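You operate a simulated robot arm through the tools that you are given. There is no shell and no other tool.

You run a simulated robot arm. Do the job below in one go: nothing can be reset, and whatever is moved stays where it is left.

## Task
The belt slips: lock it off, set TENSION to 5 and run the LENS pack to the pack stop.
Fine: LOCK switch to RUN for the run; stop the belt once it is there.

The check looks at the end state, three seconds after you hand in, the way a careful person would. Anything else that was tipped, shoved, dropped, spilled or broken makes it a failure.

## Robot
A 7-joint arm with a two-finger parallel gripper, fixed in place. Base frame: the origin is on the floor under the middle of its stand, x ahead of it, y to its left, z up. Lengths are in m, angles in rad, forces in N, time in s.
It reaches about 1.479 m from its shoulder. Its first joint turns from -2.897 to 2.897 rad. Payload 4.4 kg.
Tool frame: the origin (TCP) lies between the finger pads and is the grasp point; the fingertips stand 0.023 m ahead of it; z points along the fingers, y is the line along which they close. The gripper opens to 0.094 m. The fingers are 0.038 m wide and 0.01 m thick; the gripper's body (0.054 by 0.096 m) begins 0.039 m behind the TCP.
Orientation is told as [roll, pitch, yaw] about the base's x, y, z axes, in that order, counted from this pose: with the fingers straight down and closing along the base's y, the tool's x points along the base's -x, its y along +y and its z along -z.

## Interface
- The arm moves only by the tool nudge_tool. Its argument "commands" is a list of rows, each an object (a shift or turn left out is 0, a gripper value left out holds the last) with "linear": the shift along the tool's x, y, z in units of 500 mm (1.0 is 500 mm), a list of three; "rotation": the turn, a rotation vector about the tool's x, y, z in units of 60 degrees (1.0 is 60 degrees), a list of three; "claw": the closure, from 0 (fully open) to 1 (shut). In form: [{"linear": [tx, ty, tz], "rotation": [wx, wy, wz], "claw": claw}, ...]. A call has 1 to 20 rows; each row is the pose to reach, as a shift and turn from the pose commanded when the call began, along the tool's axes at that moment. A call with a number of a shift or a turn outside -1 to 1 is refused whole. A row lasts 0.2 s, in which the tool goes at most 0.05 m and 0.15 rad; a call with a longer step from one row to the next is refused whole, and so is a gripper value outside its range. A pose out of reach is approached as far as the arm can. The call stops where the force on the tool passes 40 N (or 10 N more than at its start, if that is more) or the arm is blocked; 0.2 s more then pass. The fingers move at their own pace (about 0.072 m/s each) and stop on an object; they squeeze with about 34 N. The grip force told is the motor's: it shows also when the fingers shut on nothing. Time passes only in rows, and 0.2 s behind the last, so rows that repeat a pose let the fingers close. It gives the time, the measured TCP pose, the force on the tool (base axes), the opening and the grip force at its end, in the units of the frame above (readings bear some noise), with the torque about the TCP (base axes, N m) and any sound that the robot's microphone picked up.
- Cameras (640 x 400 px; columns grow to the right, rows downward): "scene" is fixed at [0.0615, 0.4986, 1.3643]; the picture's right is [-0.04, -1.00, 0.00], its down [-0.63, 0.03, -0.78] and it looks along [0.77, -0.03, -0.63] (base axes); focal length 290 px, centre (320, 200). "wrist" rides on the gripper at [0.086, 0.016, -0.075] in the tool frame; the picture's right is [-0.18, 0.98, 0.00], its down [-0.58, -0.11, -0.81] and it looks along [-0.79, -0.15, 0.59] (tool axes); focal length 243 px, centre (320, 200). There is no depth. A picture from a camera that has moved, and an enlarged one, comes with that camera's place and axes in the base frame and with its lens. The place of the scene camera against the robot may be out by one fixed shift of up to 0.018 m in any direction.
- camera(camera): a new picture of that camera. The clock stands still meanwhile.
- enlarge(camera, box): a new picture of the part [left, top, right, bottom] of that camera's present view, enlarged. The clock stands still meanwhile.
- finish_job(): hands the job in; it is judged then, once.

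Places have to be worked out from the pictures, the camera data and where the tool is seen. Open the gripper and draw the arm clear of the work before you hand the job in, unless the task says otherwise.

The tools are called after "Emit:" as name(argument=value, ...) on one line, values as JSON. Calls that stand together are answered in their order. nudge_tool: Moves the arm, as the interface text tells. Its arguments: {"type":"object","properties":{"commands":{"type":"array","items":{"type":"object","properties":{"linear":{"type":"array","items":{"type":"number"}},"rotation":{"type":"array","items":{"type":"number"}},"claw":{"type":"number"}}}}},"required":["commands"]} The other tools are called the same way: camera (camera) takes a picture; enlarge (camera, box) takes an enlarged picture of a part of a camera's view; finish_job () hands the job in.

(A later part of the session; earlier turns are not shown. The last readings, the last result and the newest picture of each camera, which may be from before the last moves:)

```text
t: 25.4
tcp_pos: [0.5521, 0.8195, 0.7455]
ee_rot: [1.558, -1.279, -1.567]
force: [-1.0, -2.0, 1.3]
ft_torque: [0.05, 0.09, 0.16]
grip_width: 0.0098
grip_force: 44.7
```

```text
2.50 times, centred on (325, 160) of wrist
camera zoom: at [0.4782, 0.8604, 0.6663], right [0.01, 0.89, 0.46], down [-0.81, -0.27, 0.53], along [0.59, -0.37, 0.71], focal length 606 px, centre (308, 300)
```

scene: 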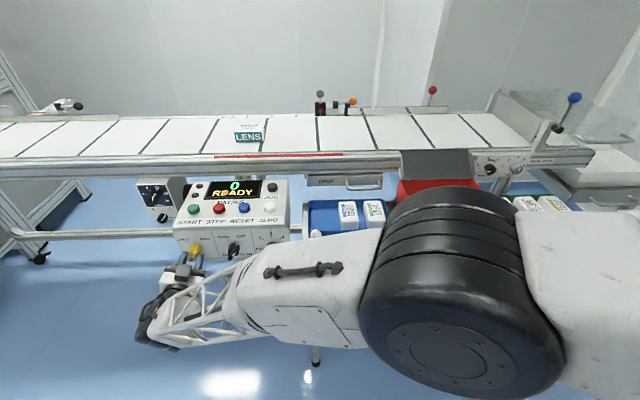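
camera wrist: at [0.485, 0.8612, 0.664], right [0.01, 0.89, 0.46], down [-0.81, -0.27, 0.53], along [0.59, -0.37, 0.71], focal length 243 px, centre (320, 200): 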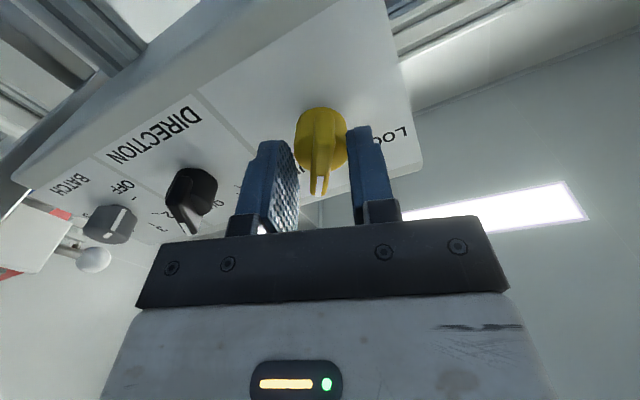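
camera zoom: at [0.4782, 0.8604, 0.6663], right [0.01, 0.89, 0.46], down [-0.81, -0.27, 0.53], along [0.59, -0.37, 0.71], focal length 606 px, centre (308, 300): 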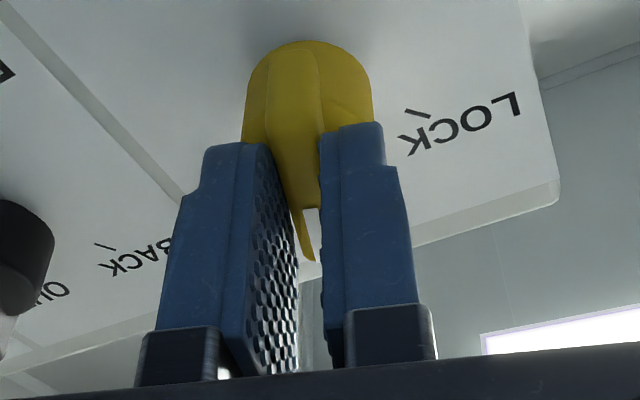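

Now the fingers hold the blade itself (9.8 mm) and it has aligned, with almost no side force. I turn it counter-clockwise 57° in small steps.

Emit:
nudge_tool(commands=[{"rotation": [0, 0, -0.12], "claw": 1}, {"rotation": [0, 0, -0.24], "claw": 1}, {"rotation": [0, 0, -0.36], "claw": 1}, {"rotation": [0, 0, -0.48], "claw": 1}, {"rotation": [0, 0, -0.6], "claw": 1}, {"rotation": [0, 0, -0.72], "claw": 1}, {"rotation": [0, 0, -0.84], "claw": 1}, {"rotation": [0, 0, -0.96], "claw": 1}])

Emit:
camera(camera="wrist")

Emit:
camera(camera="scene")

```text
t: 27.2
tcp_pos: [0.5529, 0.8193, 0.7457]
ee_rot: [-1.566, -0.856, 1.561]
force: [2.7, -31.0, 12.7]
ft_torque: [0.05, -0.7, -0.09]
grip_width: 0.0102
grip_force: 44.6
```

```text
taken
camera wrist: at [0.4776, 0.7747, 0.6687], right [0.01, 0.86, -0.51], down [-0.8, 0.3, 0.51], along [0.6, 0.4, 0.69], focal length 243 px, centre (320, 200)
```

wrist: 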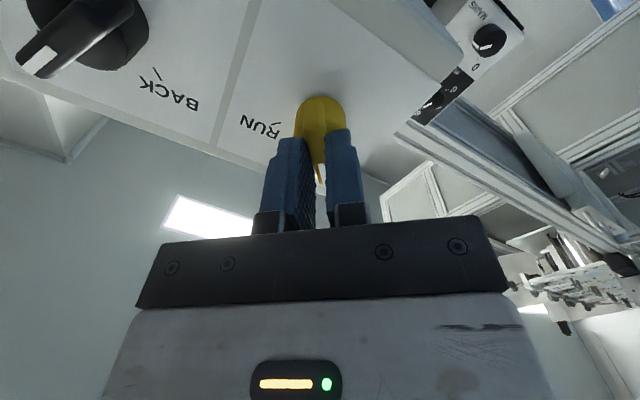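

```text
taken
```

scene: 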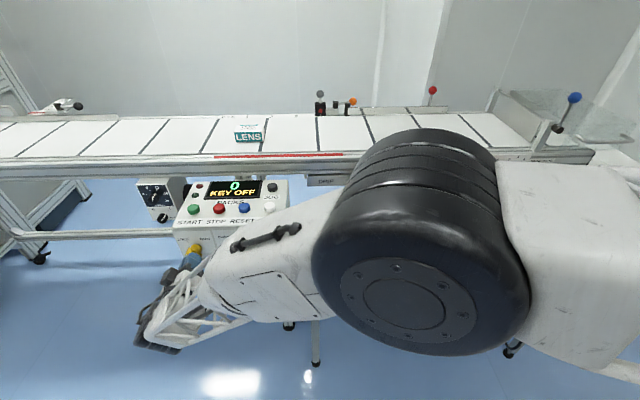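

The display now reads "KEY OFF", so the lock is in. I open the fingers (the detent should settle it at LOCK) and back away along the tool axis.

Emit:
nudge_tool(commands=[{"claw": 0.45}, {"claw": 0.45}, {"claw": 0.45}, {"linear": [0, 0, -0.03], "claw": 0.45}, {"linear": [0, 0, -0.07], "claw": 0.45}, {"linear": [0, 0, -0.11], "claw": 0.45}])

Emit:
camera(camera="wrist")

Emit:
enlarge(camera="scene", box=[140, 165, 300, 275])

```text
t: 28.6
tcp_pos: [0.4968, 0.8206, 0.7448]
ee_rot: [-1.566, -0.856, 1.561]
force: [0.1, 0.1, 0.2]
ft_torque: [0.01, 0.01, 0.01]
grip_width: 0.0514
grip_force: 0.1
```

```text
taken
camera wrist: at [0.4225, 0.7755, 0.6682], right [0.01, 0.86, -0.5], down [-0.8, 0.3, 0.51], along [0.6, 0.4, 0.69], focal length 243 px, centre (320, 200)
```

wrist: 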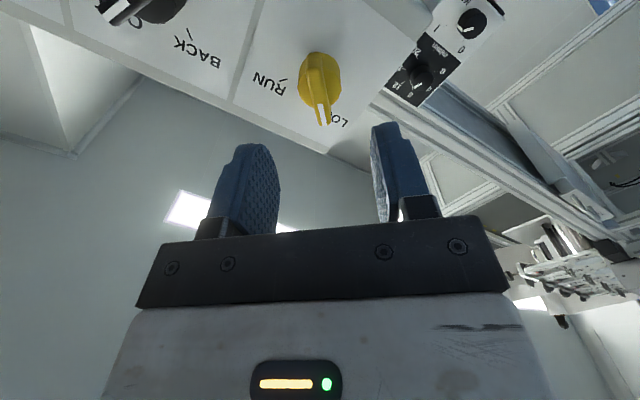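

```text
3.64 times, centred on (220, 220) of scene
camera zoom: at [0.0615, 0.4986, 1.3643], right [-0.04, -1.0, 0.0], down [-0.63, 0.03, -0.78], along [0.77, -0.03, -0.63], focal length 1053 px, centre (684, 127)
```

zoom: 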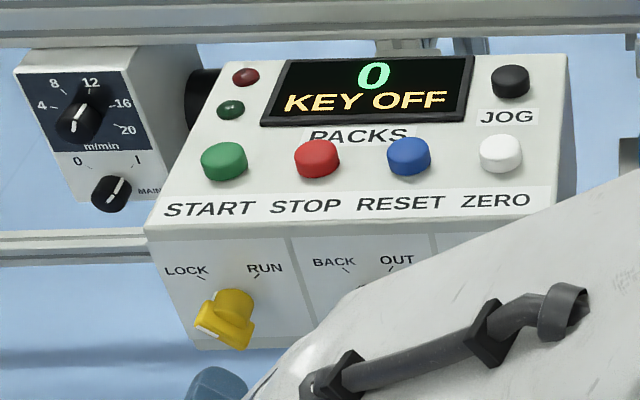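

The LOCK switch is at LOCK (KEY OFF). Now I rise and undo the roll before travelling to the TENSION dial.

Emit:
nudge_tool(commands=[{"linear": [-0.065, -0.056, -0.014], "rotation": [0, 0, 0.0976]}, {"linear": [-0.13, -0.112, -0.028], "rotation": [0, 0, 0.195]}, {"linear": [-0.195, -0.168, -0.042], "rotation": [0, 0, 0.293]}, {"linear": [-0.26, -0.224, -0.056], "rotation": [0, 0, 0.39]}, {"linear": [-0.325, -0.28, -0.07], "rotation": [0, 0, 0.488]}, {"linear": [-0.39, -0.336, -0.084], "rotation": [0, 0, 0.585]}, {"linear": [-0.453, -0.394, -0.1], "rotation": [0, 0, 0.683]}])

Emit:
camera(camera="scene")

```text
t: 30.2
tcp_pos: [0.4479, 0.8212, 1.0442]
ee_rot: [0.276, -1.568, -0.283]
force: [0.5, -0.1, 0.3]
ft_torque: [0.0, -0.02, 0.0]
grip_width: 0.0517
grip_force: 0.1
```

```text
taken
```

scene: 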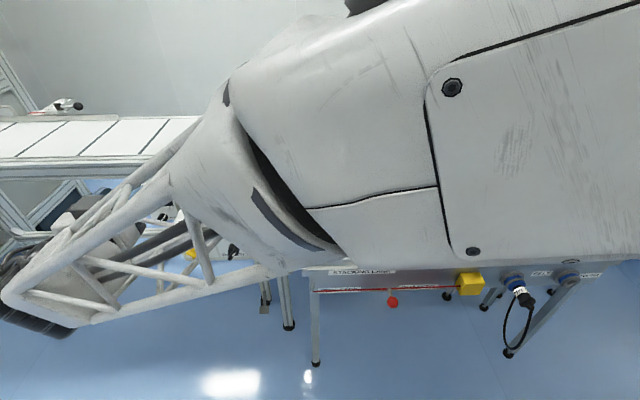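

Tool level again. I travel right at x≈0.45, z≈1.04 toward the TENSION dial.

Emit:
nudge_tool(commands=[{"linear": [0, -0.1, 0]}, {"linear": [0, -0.2, 0]}, {"linear": [0, -0.3, 0]}, {"linear": [0, -0.4, 0]}, {"linear": [0, -0.5, 0]}, {"linear": [0, -0.6, 0]}, {"linear": [0, -0.7, 0]}, {"linear": [0, -0.8, 0]}, {"linear": [0, -0.9, 0]}, {"linear": [0, -1.0, 0]}])

Emit:
nudge_tool(commands=[{"linear": [0, -0.1, 0]}, {"linear": [0, -0.2, 0]}, {"linear": [0, -0.3, 0]}, {"linear": [0, -0.4, 0]}, {"linear": [0, -0.5, 0]}, {"linear": [0, -0.6, 0]}, {"linear": [0, -0.7, 0]}, {"linear": [0, -0.8, 0]}, {"linear": [0, -0.85, 0]}])

Emit:
camera(camera="scene")

Emit:
camera(camera="wrist")

```text
t: 32.4
tcp_pos: [0.4429, 0.3205, 1.047]
ee_rot: [0.574, -1.567, -0.581]
force: [0.8, -0.1, -0.1]
ft_torque: [-0.01, 0.0, 0.03]
grip_width: 0.0518
grip_force: 0.1
```

```text
t: 34.4
tcp_pos: [0.443, 0.0279, 1.0479]
ee_rot: [0.372, -1.566, -0.385]
force: [0.6, 0.1, 0.4]
ft_torque: [-0.03, 0.0, 0.0]
grip_width: 0.0514
grip_force: 0.0
out of reach, approached as far as the arm can: row 6, 7, 8, 9
```

```text
taken
```

scene: 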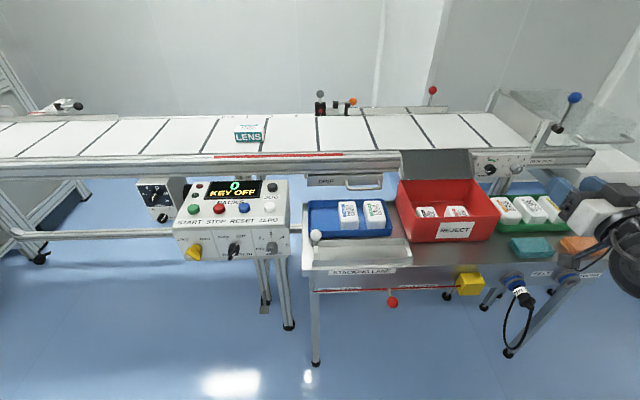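

```text
taken
camera wrist: at [0.3677, 0.0442, 0.9598], right [0.01, 0.98, 0.19], down [-0.81, -0.1, 0.58], along [0.59, -0.16, 0.79], focal length 243 px, centre (320, 200)
```

wrist: 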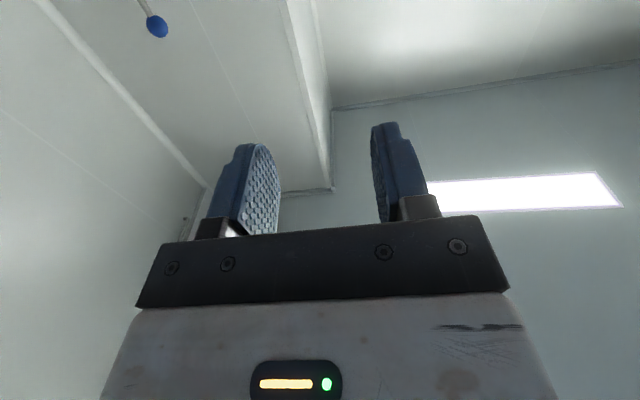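

The arm cannot reach further right so close to its base while level. I move forward to x≈0.60, y≈-0.10 and then start rolling.

Emit:
nudge_tool(commands=[{"linear": [0, -0.0, 0.08]}, {"linear": [0, -0.06, 0.16]}, {"linear": [0, -0.13, 0.22]}, {"linear": [0, -0.2, 0.28]}, {"linear": [0, -0.26, 0.32]}])

Emit:
nudge_tool(commands=[{"rotation": [0, 0, -0.125]}, {"rotation": [0, 0, -0.25]}, {"rotation": [0, 0, -0.375]}, {"rotation": [0, 0, -0.5]}, {"rotation": [0, 0, -0.625]}, {"rotation": [0, 0, -0.75]}, {"rotation": [0, 0, -0.875]}, {"rotation": [0, 0, -1.0]}])

Emit:
camera(camera="scene")

```text
t: 35.6
tcp_pos: [0.556, 0.0253, 1.0468]
ee_rot: [0.162, -1.562, -0.199]
force: [0.3, 0.0, -0.2]
ft_torque: [-0.02, -0.01, 0.0]
grip_width: 0.0518
grip_force: 0.1
out of reach, approached as far as the arm can: row 1, 2, 3, 4, 5
```

```text
t: 37.4
tcp_pos: [0.5557, 0.0376, 1.0498]
ee_rot: [-1.565, -0.524, 1.554]
force: [0.2, -0.4, 0.6]
ft_torque: [-0.03, 0.01, -0.02]
grip_width: 0.0518
grip_force: 0.1
out of reach, approached as far as the arm can: row 1, 2, 3, 4, 5, 6, 7, 8
```

```text
taken
```

scene: 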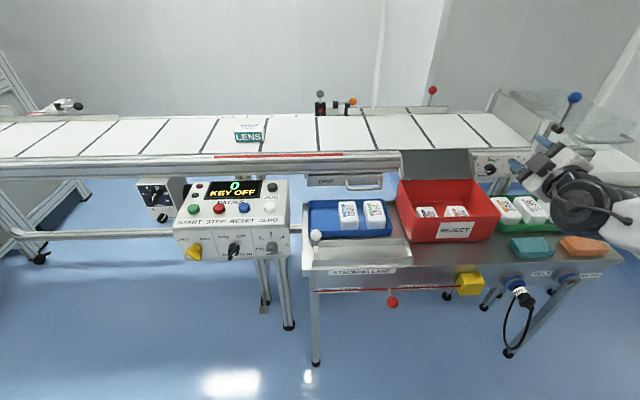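

The arm is stuck in an awkward elbow posture here. I undo the roll and go back to the fingers-down posture to recover a good configuration before approaching again.

Emit:
nudge_tool(commands=[{"rotation": [0, 0, 0.125]}, {"rotation": [0, 0, 0.25]}, {"rotation": [0, 0, 0.375]}, {"rotation": [0, 0, 0.5]}, {"rotation": [0, 0, 0.625]}, {"rotation": [0, 0, 0.75]}, {"rotation": [0, 0, 0.875]}, {"rotation": [0, 0, 1.0]}])

Emit:
nudge_tool(commands=[{"linear": [-0.03, 0.03, 0], "rotation": [0, 0.125, 0]}, {"linear": [-0.06, 0.06, 0], "rotation": [0, 0.25, 0]}, {"linear": [-0.09, 0.09, 0], "rotation": [0, 0.375, 0]}, {"linear": [-0.12, 0.12, 0], "rotation": [0, 0.5, 0]}, {"linear": [-0.15, 0.15, 0], "rotation": [0, 0.625, 0]}, {"linear": [-0.18, 0.18, 0], "rotation": [0, 0.75, 0]}, {"linear": [-0.21, 0.21, 0], "rotation": [0, 0.875, 0]}, {"linear": [-0.24, 0.24, 0], "rotation": [0, 1.0, 0]}])

Emit:
camera(camera="scene")

```text
t: 39.2
tcp_pos: [0.5547, 0.0393, 1.049]
ee_rot: [0.753, -1.565, -0.764]
force: [-0.1, -0.1, -0.3]
ft_torque: [0.01, 0.0, 0.01]
grip_width: 0.0518
grip_force: 0.0
```

```text
t: 41.2
tcp_pos: [0.511, 0.1399, 1.2609]
ee_rot: [0.072, -0.677, -0.045]
force: [0.0, 0.0, -1.3]
ft_torque: [0.01, -0.07, -0.01]
grip_width: 0.0516
grip_force: 0.1
stopped in row 8: the arm was blocked; the commanded pose is now the measured one
```

```text
taken
```

scene: 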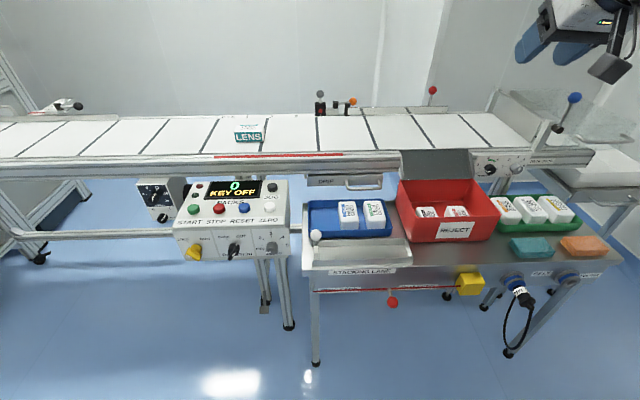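

The arm reported blocked while tilting down. I move left along y, keeping the orientation, to free the posture.

Emit:
nudge_tool(commands=[{"linear": [0, 0.08, 0]}, {"linear": [0, 0.16, 0]}, {"linear": [0, 0.24, 0]}, {"linear": [0, 0.32, 0]}, {"linear": [0, 0.4, 0]}, {"linear": [0, 0.48, 0]}, {"linear": [0, 0.56, 0]}, {"linear": [0, 0.64, 0]}, {"linear": [0, 0.72, 0]}, {"linear": [0, 0.8, 0]}])

Emit:
camera(camera="scene")

```text
t: 43.4
tcp_pos: [0.515, 0.5396, 1.2833]
ee_rot: [0.074, -0.674, -0.049]
force: [-0.5, 0.1, -0.6]
ft_torque: [0.0, -0.03, -0.05]
grip_width: 0.0518
grip_force: 0.1
```

```text
taken
```

scene: 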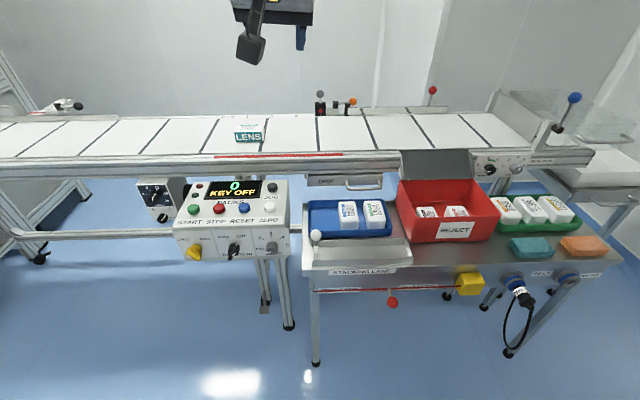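

Free again. I return to the starting-like pose with fingers straight down to reset the posture.

Emit:
nudge_tool(commands=[{"linear": [0.035, 0.047, 0.0275], "rotation": [0, 0.1075, 0]}, {"linear": [0.07, 0.093, 0.055], "rotation": [0, 0.215, 0]}, {"linear": [0.105, 0.14, 0.0825], "rotation": [0, 0.3225, 0]}, {"linear": [0.14, 0.187, 0.11], "rotation": [0, 0.43, 0]}, {"linear": [0.175, 0.233, 0.1375], "rotation": [0, 0.5375, 0]}, {"linear": [0.21, 0.28, 0.165], "rotation": [0, 0.645, 0]}])

Emit:
camera(camera="scene")

Emit:
camera(camera="wrist")

```text
t: 44.8
tcp_pos: [0.483, 0.6863, 1.1608]
ee_rot: [0.057, 0.0, -0.002]
force: [0.5, 0.8, -0.9]
ft_torque: [0.0, -0.02, -0.07]
grip_width: 0.0517
grip_force: 0.0
```

```text
taken
```

scene: 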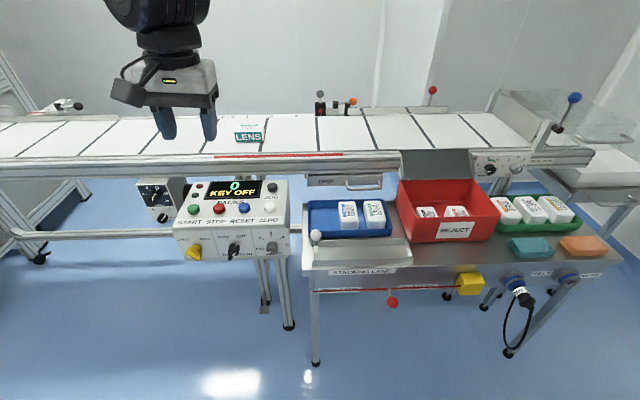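

```text
taken
camera wrist: at [0.3966, 0.6978, 1.2358], right [0.19, 0.98, 0.06], down [0.58, -0.16, 0.8], along [0.79, -0.12, -0.6], focal length 243 px, centre (320, 200)
```

wrist: 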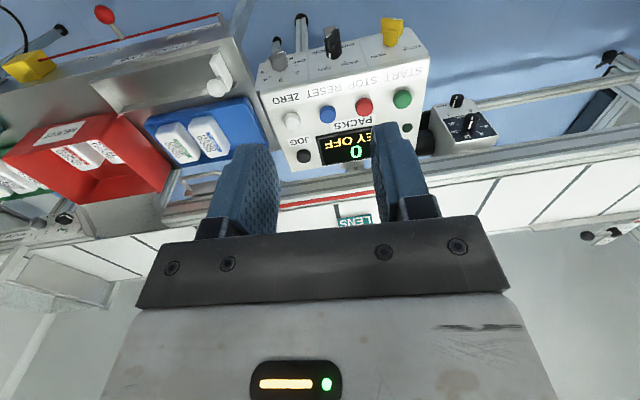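

Back in the initial posture (small roll error, which I'll correct). I now travel with fingers down to y≈-0.1, x≈0.55.

Emit:
nudge_tool(commands=[{"linear": [0, -0.09, 0], "rotation": [0.054, 0, 0]}, {"linear": [-0.01, -0.18, 0], "rotation": [0.054, 0, 0]}, {"linear": [-0.02, -0.27, 0], "rotation": [0.054, 0, 0]}, {"linear": [-0.03, -0.36, 0], "rotation": [0.054, 0, 0]}, {"linear": [-0.04, -0.45, 0], "rotation": [0.054, 0, 0]}, {"linear": [-0.05, -0.54, 0], "rotation": [0.054, 0, 0]}, {"linear": [-0.06, -0.63, 0], "rotation": [0.054, 0, 0]}, {"linear": [-0.07, -0.72, 0], "rotation": [0.054, 0, 0]}, {"linear": [-0.08, -0.81, 0], "rotation": [0.054, 0, 0]}, {"linear": [-0.09, -0.9, 0], "rotation": [0.054, 0, 0]}])

Emit:
nudge_tool(commands=[{"linear": [-0.02, -0.09, 0]}, {"linear": [-0.03, -0.18, 0]}, {"linear": [-0.04, -0.27, 0]}, {"linear": [-0.05, -0.36, 0]}, {"linear": [-0.06, -0.45, 0]}, {"linear": [-0.07, -0.54, 0]}, {"linear": [-0.08, -0.63, 0]}, {"linear": [-0.08, -0.68, 0]}])

Emit:
camera(camera="scene")

```text
t: 47.0
tcp_pos: [0.5272, 0.2364, 1.1355]
ee_rot: [0.001, -0.002, -0.001]
force: [0.5, -0.3, -1.0]
ft_torque: [0.01, -0.01, 0.04]
grip_width: 0.0517
grip_force: 0.1
```

```text
t: 48.8
tcp_pos: [0.5675, -0.1043, 1.1359]
ee_rot: [0.0, -0.001, -0.002]
force: [-0.2, 0.7, 0.6]
ft_torque: [-0.01, -0.01, 0.0]
grip_width: 0.0518
grip_force: 0.0
```

```text
taken
```

scene: 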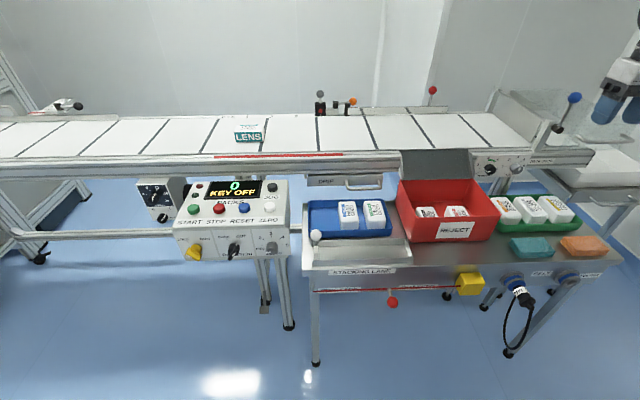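

Fingers-down posture works here. I now yaw the gripper by -90° about the tool axis so the camera swings to the -y side.

Emit:
nudge_tool(commands=[{"rotation": [0, 0, -0.125]}, {"rotation": [0, 0, -0.25]}, {"rotation": [0, 0, -0.375]}, {"rotation": [0, 0, -0.5]}, {"rotation": [0, 0, -0.625]}, {"rotation": [0, 0, -0.75]}, {"rotation": [0, 0, -0.875]}, {"rotation": [0, 0, -1.0]}])

Emit:
nudge_tool(commands=[{"rotation": [0, 0, -0.125]}, {"rotation": [0, 0, -0.25]}, {"rotation": [0, 0, -0.375]}, {"rotation": [0, 0, -0.5]}])

Emit:
camera(camera="wrist")

```text
t: 50.6
tcp_pos: [0.5667, -0.102, 1.1351]
ee_rot: [0.0, -0.001, 1.048]
force: [0.3, -0.1, 0.4]
ft_torque: [-0.01, 0.01, 0.01]
grip_width: 0.0518
grip_force: 0.2
```

```text
t: 51.6
tcp_pos: [0.5656, -0.1016, 1.1362]
ee_rot: [0.0, -0.003, 1.57]
force: [-0.1, -0.8, 0.0]
ft_torque: [-0.01, 0.0, 0.01]
grip_width: 0.0517
grip_force: 0.0
```

```text
taken
camera wrist: at [0.5498, -0.1902, 1.2093], right [-0.98, 0.18, 0.0], down [0.11, 0.58, 0.81], along [0.15, 0.79, -0.59], focal length 243 px, centre (320, 200)
```

wrist: 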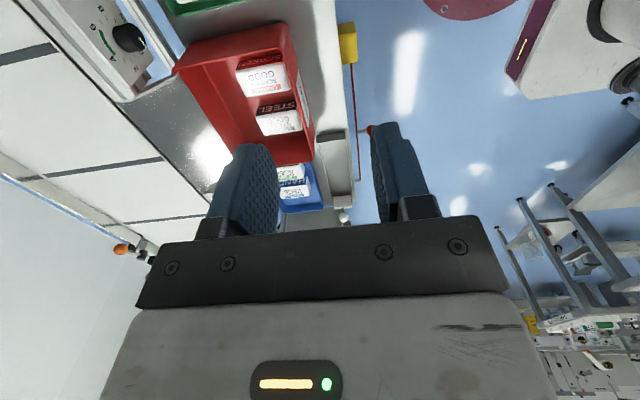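

Good. Now I tilt the fingers forward toward +x (about tool x), in two stages, watching reachability.

Emit:
nudge_tool(commands=[{"linear": [0, -0.0125, 0.02], "rotation": [0.125, 0, 0]}, {"linear": [0, -0.025, 0.04], "rotation": [0.25, 0, 0]}, {"linear": [0, -0.0375, 0.06], "rotation": [0.375, 0, 0]}, {"linear": [0, -0.05, 0.08], "rotation": [0.5, 0, 0]}, {"linear": [0, -0.0625, 0.1], "rotation": [0.625, 0, 0]}, {"linear": [0, -0.075, 0.12], "rotation": [0.75, 0, 0]}, {"linear": [0, -0.0875, 0.14], "rotation": [0.875, 0, 0]}, {"linear": [0, -0.1, 0.16], "rotation": [1.0, 0, 0]}])

Emit:
camera(camera="scene")

Emit:
camera(camera="wrist")

```text
t: 53.6
tcp_pos: [0.6318, -0.1066, 0.9219]
ee_rot: [-0.835, -0.049, 1.562]
force: [0.4, 0.4, 0.5]
ft_torque: [-0.04, 0.07, 0.04]
grip_width: 0.0517
grip_force: 0.0
stopped in row 8: the arm was blocked; the commanded pose is now the measured one
```

```text
taken
```

scene: 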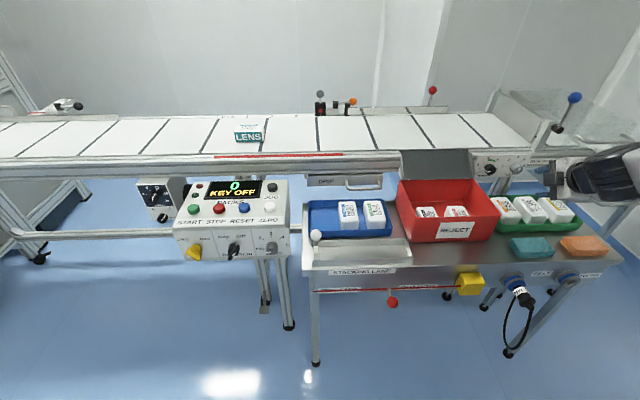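

```text
taken
camera wrist: at [0.5651, -0.195, 0.9538], right [-0.66, 0.22, -0.72], down [-0.52, 0.55, 0.65], along [0.54, 0.8, -0.25], focal length 243 px, centre (320, 200)
```

wrist: 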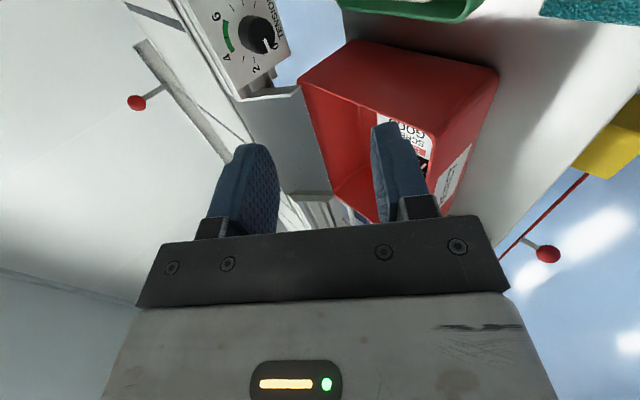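

The arm is blocked at 48° tilt so close to its base. I move outward (+x) and up 0.1 m, where there should be more freedom, and retry the tilt there.

Emit:
nudge_tool(commands=[{"linear": [-0.002, -0.07, 0.003]}, {"linear": [-0.004, -0.14, 0.007]}, {"linear": [-0.006, -0.21, 0.01]}, {"linear": [-0.008, -0.282, 0.014]}])

Emit:
nudge_tool(commands=[{"rotation": [0.1, 0, 0]}, {"rotation": [0.2, 0, 0]}, {"rotation": [0.3, 0, 0]}, {"rotation": [0.4, 0, 0]}])

Emit:
camera(camera="scene")

```text
t: 54.6
tcp_pos: [0.7307, -0.109, 1.0216]
ee_rot: [-0.836, -0.048, 1.564]
force: [0.0, 0.5, -0.2]
ft_torque: [0.01, 0.02, 0.02]
grip_width: 0.0517
grip_force: 0.1
```

```text
t: 55.6
tcp_pos: [0.7314, -0.1066, 1.0295]
ee_rot: [-1.089, -0.05, 1.562]
force: [-0.8, -0.5, 1.1]
ft_torque: [0.02, -0.01, 0.0]
grip_width: 0.0519
grip_force: 0.1
out of reach, approached as far as the arm can: row 3, 4
```

```text
taken
```

scene: 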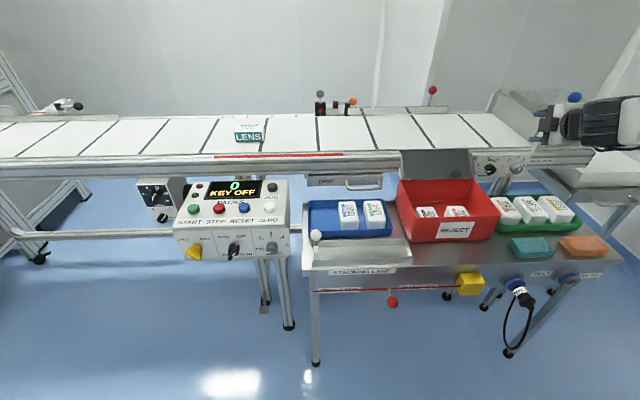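

The tilt limit here is about 60°, so a fully level approach isn't reachable in this posture. I can instead pinch the round knob from ±y with the tool tilted ~50° and swing the whole gripper about the knob's axis in strokes. I turn the yaw back by +90° so the fingers close along y.

Emit:
nudge_tool(commands=[{"rotation": [0, 0, 0.125]}, {"rotation": [0, 0, 0.25]}, {"rotation": [0, 0, 0.375]}, {"rotation": [0, 0, 0.5]}, {"rotation": [0, 0, 0.625]}, {"rotation": [0, 0, 0.75]}, {"rotation": [0, 0, 0.875]}, {"rotation": [0, 0, 1.0]}])

Emit:
nudge_tool(commands=[{"rotation": [0, 0, 0.125]}, {"rotation": [0, 0, 0.25]}, {"rotation": [0, 0, 0.375]}, {"rotation": [0, 0, 0.5]}])

Emit:
camera(camera="wrist")

```text
t: 57.4
tcp_pos: [0.7305, -0.1089, 1.0291]
ee_rot: [-0.709, -0.914, 0.844]
force: [0.9, -0.4, 0.0]
ft_torque: [-0.01, -0.03, -0.03]
grip_width: 0.0518
grip_force: 0.1
```

```text
t: 58.4
tcp_pos: [0.7309, -0.1062, 1.0299]
ee_rot: [0.109, -1.086, -0.11]
force: [-0.3, 0.1, -0.2]
ft_torque: [0.04, 0.02, 0.0]
grip_width: 0.0517
grip_force: 0.0
```

```text
taken
camera wrist: at [0.6255, -0.0882, 0.9865], right [0.1, 0.97, 0.21], down [-0.45, -0.15, 0.88], along [0.89, -0.18, 0.42], focal length 243 px, centre (320, 200)
```

wrist: 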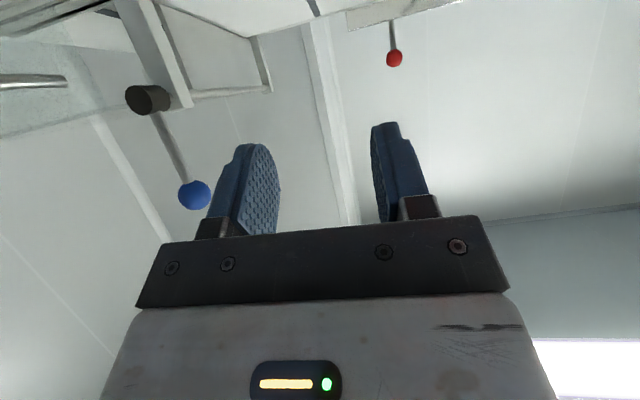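

Fingers now close along y. I ease the tilt to about 50° and lower to TCP (0.70, -0.10, 0.92), a viewing pose in front of the dial.

Emit:
nudge_tool(commands=[{"linear": [0.056, 0.003, 0.012], "rotation": [0.003, 0.05, -0.012]}, {"linear": [0.112, 0.006, 0.024], "rotation": [0.006, 0.1, -0.024]}, {"linear": [0.168, 0.009, 0.036], "rotation": [0.008, 0.15, -0.036]}, {"linear": [0.224, 0.012, 0.047], "rotation": [0.011, 0.203, -0.048]}])

Emit:
camera(camera="wrist")

Emit:
camera(camera="scene")

```text
t: 59.4
tcp_pos: [0.6979, -0.0957, 0.9201]
ee_rot: [0.003, -0.876, 0.009]
force: [0.2, 0.5, -0.1]
ft_torque: [-0.01, 0.04, 0.02]
grip_width: 0.0517
grip_force: 0.0
```

```text
taken
camera wrist: at [0.5856, -0.0811, 0.8997], right [0.11, 0.98, 0.14], down [-0.25, -0.11, 0.96], along [0.96, -0.14, 0.23], focal length 243 px, centre (320, 200)
```

wrist: 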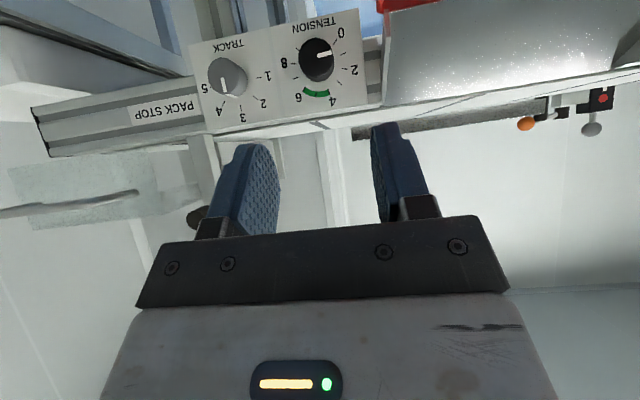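

```text
taken
```

scene: 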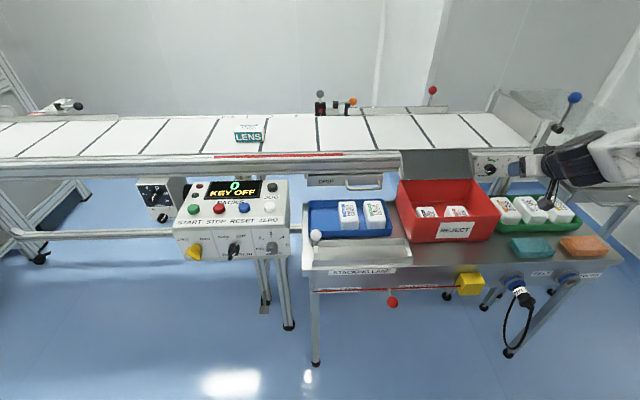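

This gives a nearly frontal view of the dial. I enlarge it to read the pointer and the tick angles.

Emit:
enlarge(camera="wrist", box=[190, 5, 390, 130])

```text
3.20 times, centred on (290, 68) of wrist
camera zoom: at [0.5856, -0.0811, 0.8997], right [0.11, 0.98, 0.14], down [-0.25, -0.11, 0.96], along [0.96, -0.14, 0.23], focal length 776 px, centre (416, 624)
```

zoom: 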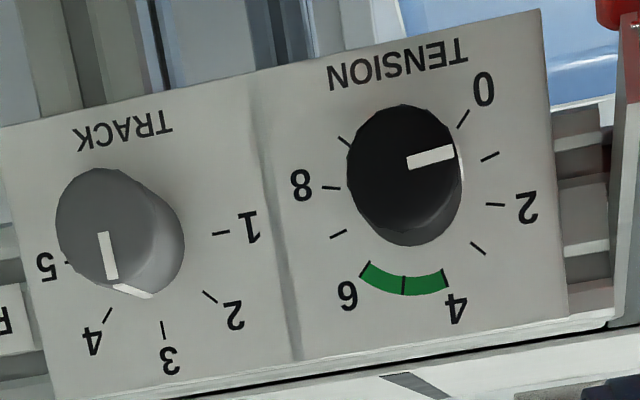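

Tick analysis: scale 0–9 with 30° per unit (0 at -135°, 5 at +15° clockwise of vertical), dial centre at y≈-0.1017, z≈0.823, panel x≈0.862; the pointer reads ≈1.4. I set the tilt to ~35° (keeps the camera clear of the packs), open to 0.06 and look again.

Emit:
nudge_tool(commands=[{"rotation": [0, 0.0855, 0], "claw": 0.36}, {"rotation": [0, 0.171, 0], "claw": 0.36}, {"rotation": [0, 0.2565, 0], "claw": 0.36}])

Emit:
enlarge(camera="wrist", box=[190, 5, 450, 170])

Emit:
camera(camera="scene")

```text
t: 60.2
tcp_pos: [0.6982, -0.0956, 0.9199]
ee_rot: [0.001, -0.608, 0.009]
force: [1.3, 0.1, -7.0]
ft_torque: [-0.01, -0.22, 0.02]
grip_width: 0.0602
grip_force: 0.0
```

```text
2.42 times, centred on (320, 88) of wrist
camera zoom: at [0.5849, -0.0806, 0.9311], right [0.14, 0.98, 0.11], down [0.02, -0.11, 0.99], along [0.99, -0.14, -0.03], focal length 588 px, centre (320, 473)
```

zoom: 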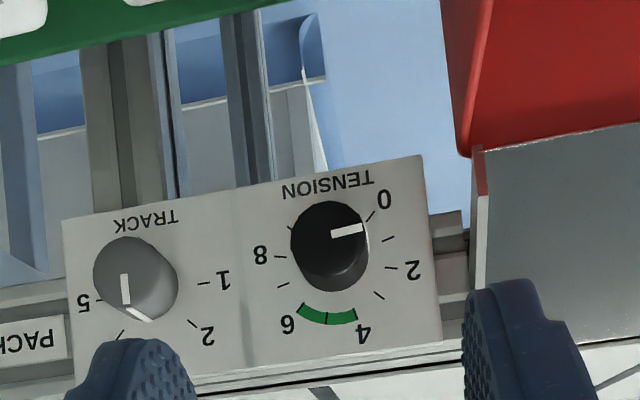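

```text
taken
```

scene: 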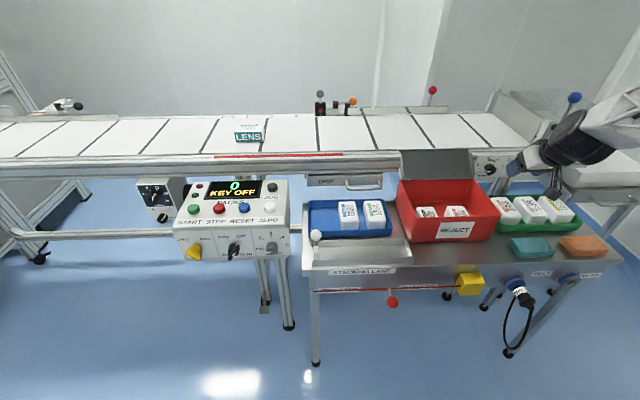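

I approach along the tool direction to about TCP (0.770, -0.1015, 0.825), still 6 cm short of the knob, and look again.

Emit:
nudge_tool(commands=[{"linear": [-0.002, -0.003, 0.06]}, {"linear": [-0.005, -0.006, 0.12]}, {"linear": [-0.007, -0.009, 0.18]}, {"linear": [-0.0096, -0.012, 0.238]}])

Emit:
camera(camera="wrist")

Emit:
camera(camera="scene")

```text
t: 61.2
tcp_pos: [0.7702, -0.1008, 0.8245]
ee_rot: [0.0, -0.608, 0.008]
force: [0.2, -0.3, 0.0]
ft_torque: [-0.01, 0.03, -0.01]
grip_width: 0.0602
grip_force: 0.1
```

```text
taken
camera wrist: at [0.6571, -0.0854, 0.8351], right [0.14, 0.98, 0.11], down [0.02, -0.11, 0.99], along [0.99, -0.14, -0.03], focal length 243 px, centre (320, 200)
```

wrist: 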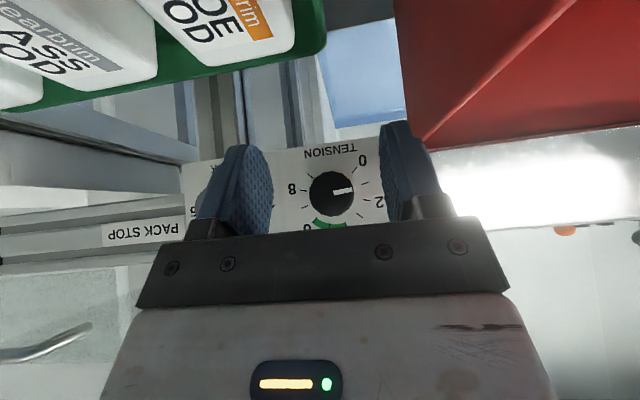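

```text
taken
```

scene: 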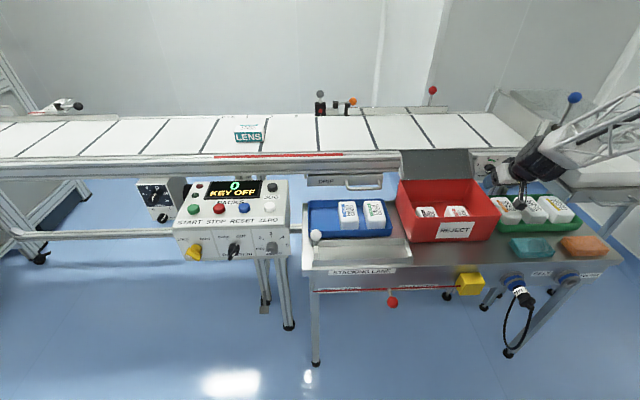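

The knob is straight ahead between the fingers. I enlarge this view for a precise centre estimate.

Emit:
enlarge(camera="wrist", box=[250, 130, 410, 240])

```text
3.64 times, centred on (330, 185) of wrist
camera zoom: at [0.6571, -0.0854, 0.8351], right [0.14, 0.98, 0.11], down [0.02, -0.11, 0.99], along [0.99, -0.14, -0.03], focal length 882 px, centre (284, 254)
```

zoom: 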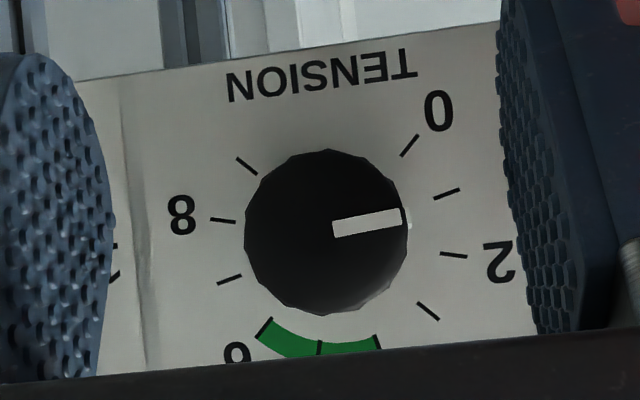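

Three views agree: knob axis at y≈-0.1005, z≈0.826, panel x≈0.8525, cap x≈0.830, knob Ø≈32 mm. I move straight in along +x to TCP x≈0.819 with the fingers open to 60 mm.

Emit:
nudge_tool(commands=[{"linear": [-0.02, 0, 0.0134], "claw": 0.36}, {"linear": [-0.04, 0, 0.0268], "claw": 0.36}, {"linear": [-0.06, 0.0003, 0.0402], "claw": 0.36}, {"linear": [-0.0816, 0.0006, 0.0536], "claw": 0.36}])

Emit:
camera(camera="wrist")

Emit:
enlarge(camera="scene", box=[460, 140, 600, 230])

```text
t: 62.2
tcp_pos: [0.82, -0.0996, 0.8253]
ee_rot: [0.002, -0.608, 0.009]
force: [0.3, -0.9, 0.8]
ft_torque: [-0.01, 0.0, -0.01]
grip_width: 0.0601
grip_force: 0.0
```

```text
taken
camera wrist: at [0.7066, -0.0852, 0.836], right [0.14, 0.98, 0.11], down [0.02, -0.11, 0.99], along [0.99, -0.14, -0.03], focal length 243 px, centre (320, 200)
```

wrist: 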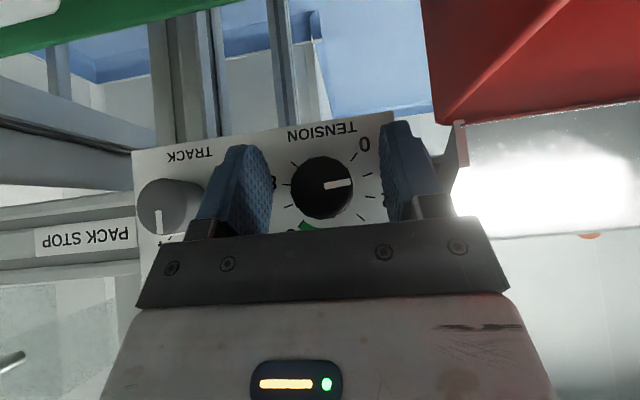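

```text
4.44 times, centred on (530, 185) of scene
camera zoom: at [0.0615, 0.4986, 1.3643], right [-0.04, -1.0, 0.0], down [-0.63, 0.03, -0.78], along [0.77, -0.03, -0.63], focal length 1287 px, centre (-613, 267)
```

zoom: 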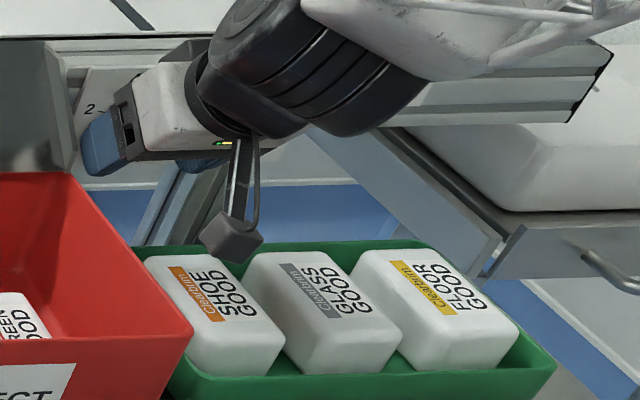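

Knob is between the fingers with no contact force. I close on it and check the side force.

Emit:
nudge_tool(commands=[{"claw": 1}, {"claw": 1}, {"claw": 1}])

Emit:
camera(camera="wrist")

```text
t: 63.0
tcp_pos: [0.8191, -0.1002, 0.8249]
ee_rot: [0.001, -0.607, 0.007]
force: [5.6, -20.1, -5.6]
ft_torque: [0.01, 0.05, -0.9]
grip_width: 0.0318
grip_force: 44.8
```

```text
taken
camera wrist: at [0.7067, -0.0858, 0.8359], right [0.14, 0.98, 0.11], down [0.02, -0.11, 0.99], along [0.99, -0.14, -0.03], focal length 243 px, centre (320, 200)
```

wrist: 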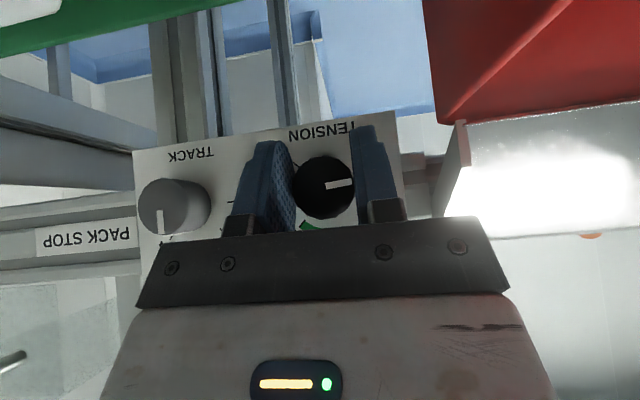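

Gripped at 31.8 mm with about 20 N toward -y, so the axis is ~1 mm further to -y. I relieve that and then make a first 36° clockwise stroke about the knob axis.

Emit:
nudge_tool(commands=[{"linear": [0, -0.0024, 0], "claw": 1}, {"linear": [0, -0.0024, 0], "claw": 1}])

Emit:
nudge_tool(commands=[{"rotation": [-0.0985, 0, 0.0686], "claw": 1}, {"rotation": [-0.197, 0, 0.1371], "claw": 1}, {"rotation": [-0.2955, 0, 0.2057], "claw": 1}, {"rotation": [-0.394, 0, 0.2742], "claw": 1}, {"rotation": [-0.4925, 0, 0.3428], "claw": 1}])

Emit:
camera(camera="wrist")

Emit:
camera(camera="scene")

```text
t: 63.6
tcp_pos: [0.8194, -0.1009, 0.8245]
ee_rot: [0.002, -0.608, 0.01]
force: [0.2, 1.2, 0.7]
ft_torque: [0.01, -0.19, -0.57]
grip_width: 0.0319
grip_force: 45.3
```

```text
t: 64.3
tcp_pos: [0.8205, -0.0999, 0.8265]
ee_rot: [0.343, -0.579, -0.181]
force: [-4.1, 6.1, 4.2]
ft_torque: [0.01, 0.6, -0.25]
grip_width: 0.0316
grip_force: 44.7
stopped in row 3: the force on the tool passed its limit at 44 N (the readings are from after the stop); the commanded pose is now the measured one
```

```text
taken
camera wrist: at [0.7068, -0.0897, 0.8402], right [0.14, 0.92, 0.38], down [0.02, -0.38, 0.92], along [0.99, -0.12, -0.07], focal length 243 px, centre (320, 200)
```

wrist: 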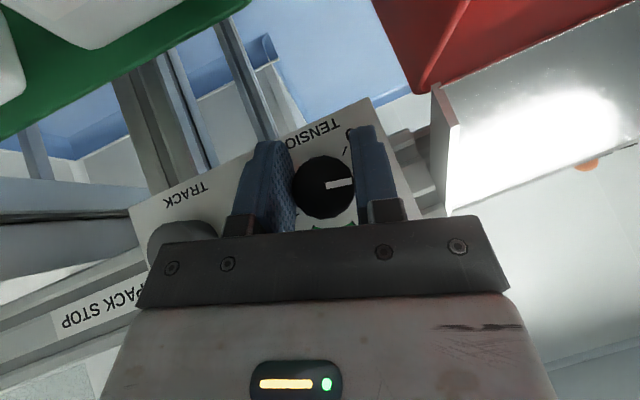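

```text
taken
```

scene: 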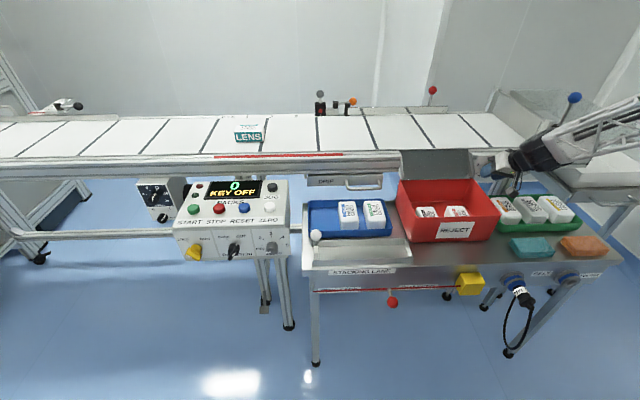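

The knob follows the gripper: about 16° turned before the side force tripped. The stop re-zeroed the command, so I continue the stroke in finer steps.

Emit:
nudge_tool(commands=[{"rotation": [-0.0411, 0, 0.0286], "claw": 1}, {"rotation": [-0.082, 0, 0.0571], "claw": 1}, {"rotation": [-0.123, 0, 0.0857], "claw": 1}, {"rotation": [-0.164, 0, 0.1143], "claw": 1}, {"rotation": [-0.205, 0, 0.1428], "claw": 1}, {"rotation": [-0.246, 0, 0.1714], "claw": 1}])

Emit:
camera(camera="wrist")

```text
t: 65.6
tcp_pos: [0.8196, -0.0994, 0.8251]
ee_rot: [0.647, -0.507, -0.338]
force: [-5.2, 8.0, 5.8]
ft_torque: [0.0, 0.14, -0.34]
grip_width: 0.0317
grip_force: 44.8
stopped in row 6: the force on the tool passed its limit at 42 N (the readings are from after the stop); the commanded pose is now the measured one
```

```text
taken
camera wrist: at [0.7067, -0.0943, 0.8431], right [0.14, 0.78, 0.61], down [0.03, -0.62, 0.79], along [0.99, -0.1, -0.11], focal length 243 px, centre (320, 200)
```

wrist: 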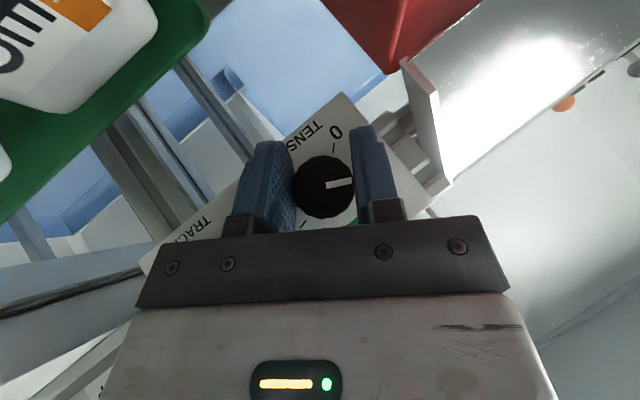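

Knob has turned about 32° (pointer ≈2.45). The drift suggests the axis is ~3 mm above my TCP. I open, swing back 37°, raise the centre by 3 mm and regrip.

Emit:
nudge_tool(commands=[{"claw": 0.36}, {"claw": 0.36}, {"linear": [-0.0028, 0.0004, -0.006], "rotation": [0.1012, 0, -0.0705], "claw": 0.36}, {"linear": [-0.0028, 0.0004, -0.006], "rotation": [0.2025, 0, -0.1409], "claw": 0.36}, {"linear": [-0.0028, 0.0004, -0.006], "rotation": [0.3037, 0, -0.2114], "claw": 0.36}, {"linear": [-0.0028, 0.0004, -0.006], "rotation": [0.405, 0, -0.2818], "claw": 0.36}, {"linear": [-0.0028, 0.0004, -0.006], "rotation": [0.5062, 0, -0.3523], "claw": 0.36}])

Emit:
enlarge(camera="wrist", box=[230, 110, 430, 240])

```text
t: 67.2
tcp_pos: [0.8232, -0.1006, 0.8489]
ee_rot: [-0.114, -0.63, 0.075]
force: [2.1, -0.9, -0.8]
ft_torque: [-0.02, 0.13, 0.0]
grip_width: 0.0603
grip_force: 0.1
```

```text
3.08 times, centred on (330, 175) of wrist
camera zoom: at [0.709, -0.0863, 0.854], right [0.14, 0.99, 0.02], down [-0.01, -0.02, 1.0], along [0.99, -0.14, 0.01], focal length 746 px, centre (289, 277)
```

zoom: 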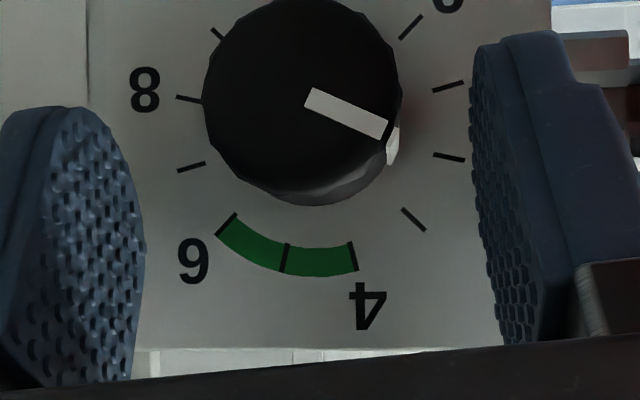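

The TCP reads z=0.849, higher than I asked for. I hold a moment to see whether it settles before regripping.

Emit:
nudge_tool(commands=[{"claw": 0.36}, {"claw": 0.36}])

Emit:
camera(camera="scene")

```text
t: 67.8
tcp_pos: [0.82, -0.1013, 0.8294]
ee_rot: [-0.109, -0.603, 0.074]
force: [0.0, 0.1, -0.4]
ft_torque: [-0.02, 0.01, -0.05]
grip_width: 0.0602
grip_force: 0.0
```

```text
taken
```

scene: 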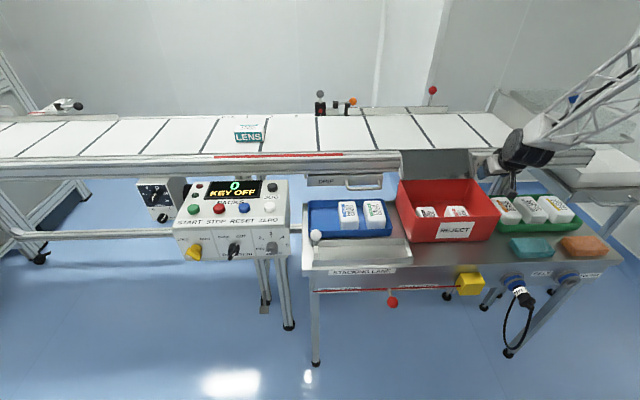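

It settled at (0.820, -0.101, 0.829), as intended; it was just lag. I check the view and regrip.

Emit:
nudge_tool(commands=[{"claw": 1}, {"claw": 1}, {"claw": 1}])

Emit:
enlarge(camera="wrist", box=[230, 110, 430, 240])

```text
t: 68.6
tcp_pos: [0.8197, -0.1, 0.8283]
ee_rot: [-0.11, -0.604, 0.074]
force: [2.6, 23.4, -1.4]
ft_torque: [0.03, -0.18, -0.53]
grip_width: 0.0321
grip_force: 45.5
```

```text
3.08 times, centred on (330, 175) of wrist
camera zoom: at [0.7061, -0.0853, 0.8379], right [0.14, 0.99, 0.02], down [0.02, -0.02, 1.0], along [0.99, -0.14, -0.02], focal length 746 px, centre (289, 277)
```

zoom: 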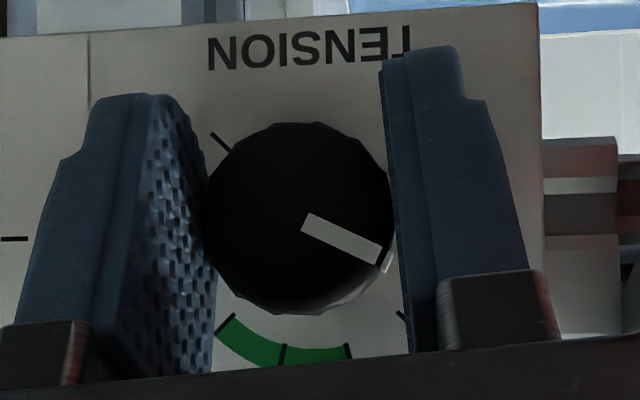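

Gripped, with about 23 N toward +y. I relieve it by 1.4 mm and make the second stroke of 38° in fine steps.

Emit:
nudge_tool(commands=[{"linear": [0, 0.0028, 0], "claw": 1}, {"linear": [0, 0.0028, 0], "claw": 1}])

Emit:
nudge_tool(commands=[{"rotation": [-0.052, 0, 0.0362], "claw": 1}, {"rotation": [-0.104, 0, 0.0723], "claw": 1}, {"rotation": [-0.156, 0, 0.1085], "claw": 1}, {"rotation": [-0.208, 0, 0.1447], "claw": 1}, {"rotation": [-0.26, 0, 0.1809], "claw": 1}, {"rotation": [-0.312, 0, 0.217], "claw": 1}, {"rotation": [-0.364, 0, 0.2532], "claw": 1}, {"rotation": [-0.416, 0, 0.2894], "claw": 1}, {"rotation": [-0.468, 0, 0.3255], "claw": 1}, {"rotation": [-0.52, 0, 0.3617], "claw": 1}])

Emit:
enlarge(camera="wrist", box=[230, 110, 430, 240])

```text
t: 69.2
tcp_pos: [0.8194, -0.1008, 0.8294]
ee_rot: [-0.11, -0.607, 0.075]
force: [8.2, 9.1, -2.8]
ft_torque: [-0.02, -0.04, -0.41]
grip_width: 0.0322
grip_force: 45.2
```

```text
t: 69.5
tcp_pos: [0.8199, -0.1011, 0.8284]
ee_rot: [-0.083, -0.598, 0.057]
force: [-22.0, 11.3, 15.3]
ft_torque: [0.03, -0.05, -0.58]
grip_width: 0.0317
grip_force: 44.8
out of reach, approached as far as the arm can: row 1
stopped in row 1: the force on the tool passed its limit at 78 N (the readings are from after the stop); the commanded pose is now the measured one
```

```text
3.08 times, centred on (330, 175) of wrist
camera zoom: at [0.7069, -0.0851, 0.8383], right [0.14, 0.99, 0.04], down [0.03, -0.04, 1.0], along [0.99, -0.14, -0.03], focal length 746 px, centre (289, 277)
```

zoom: 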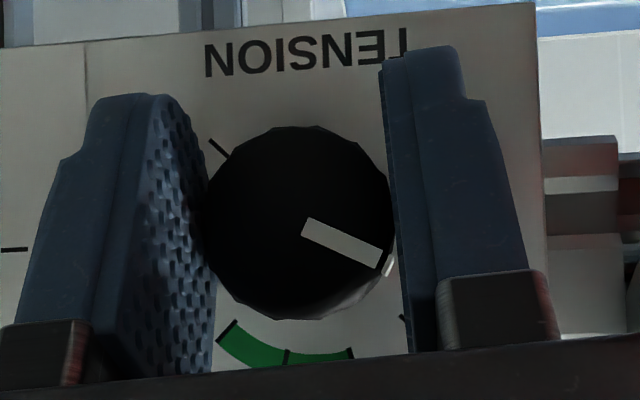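

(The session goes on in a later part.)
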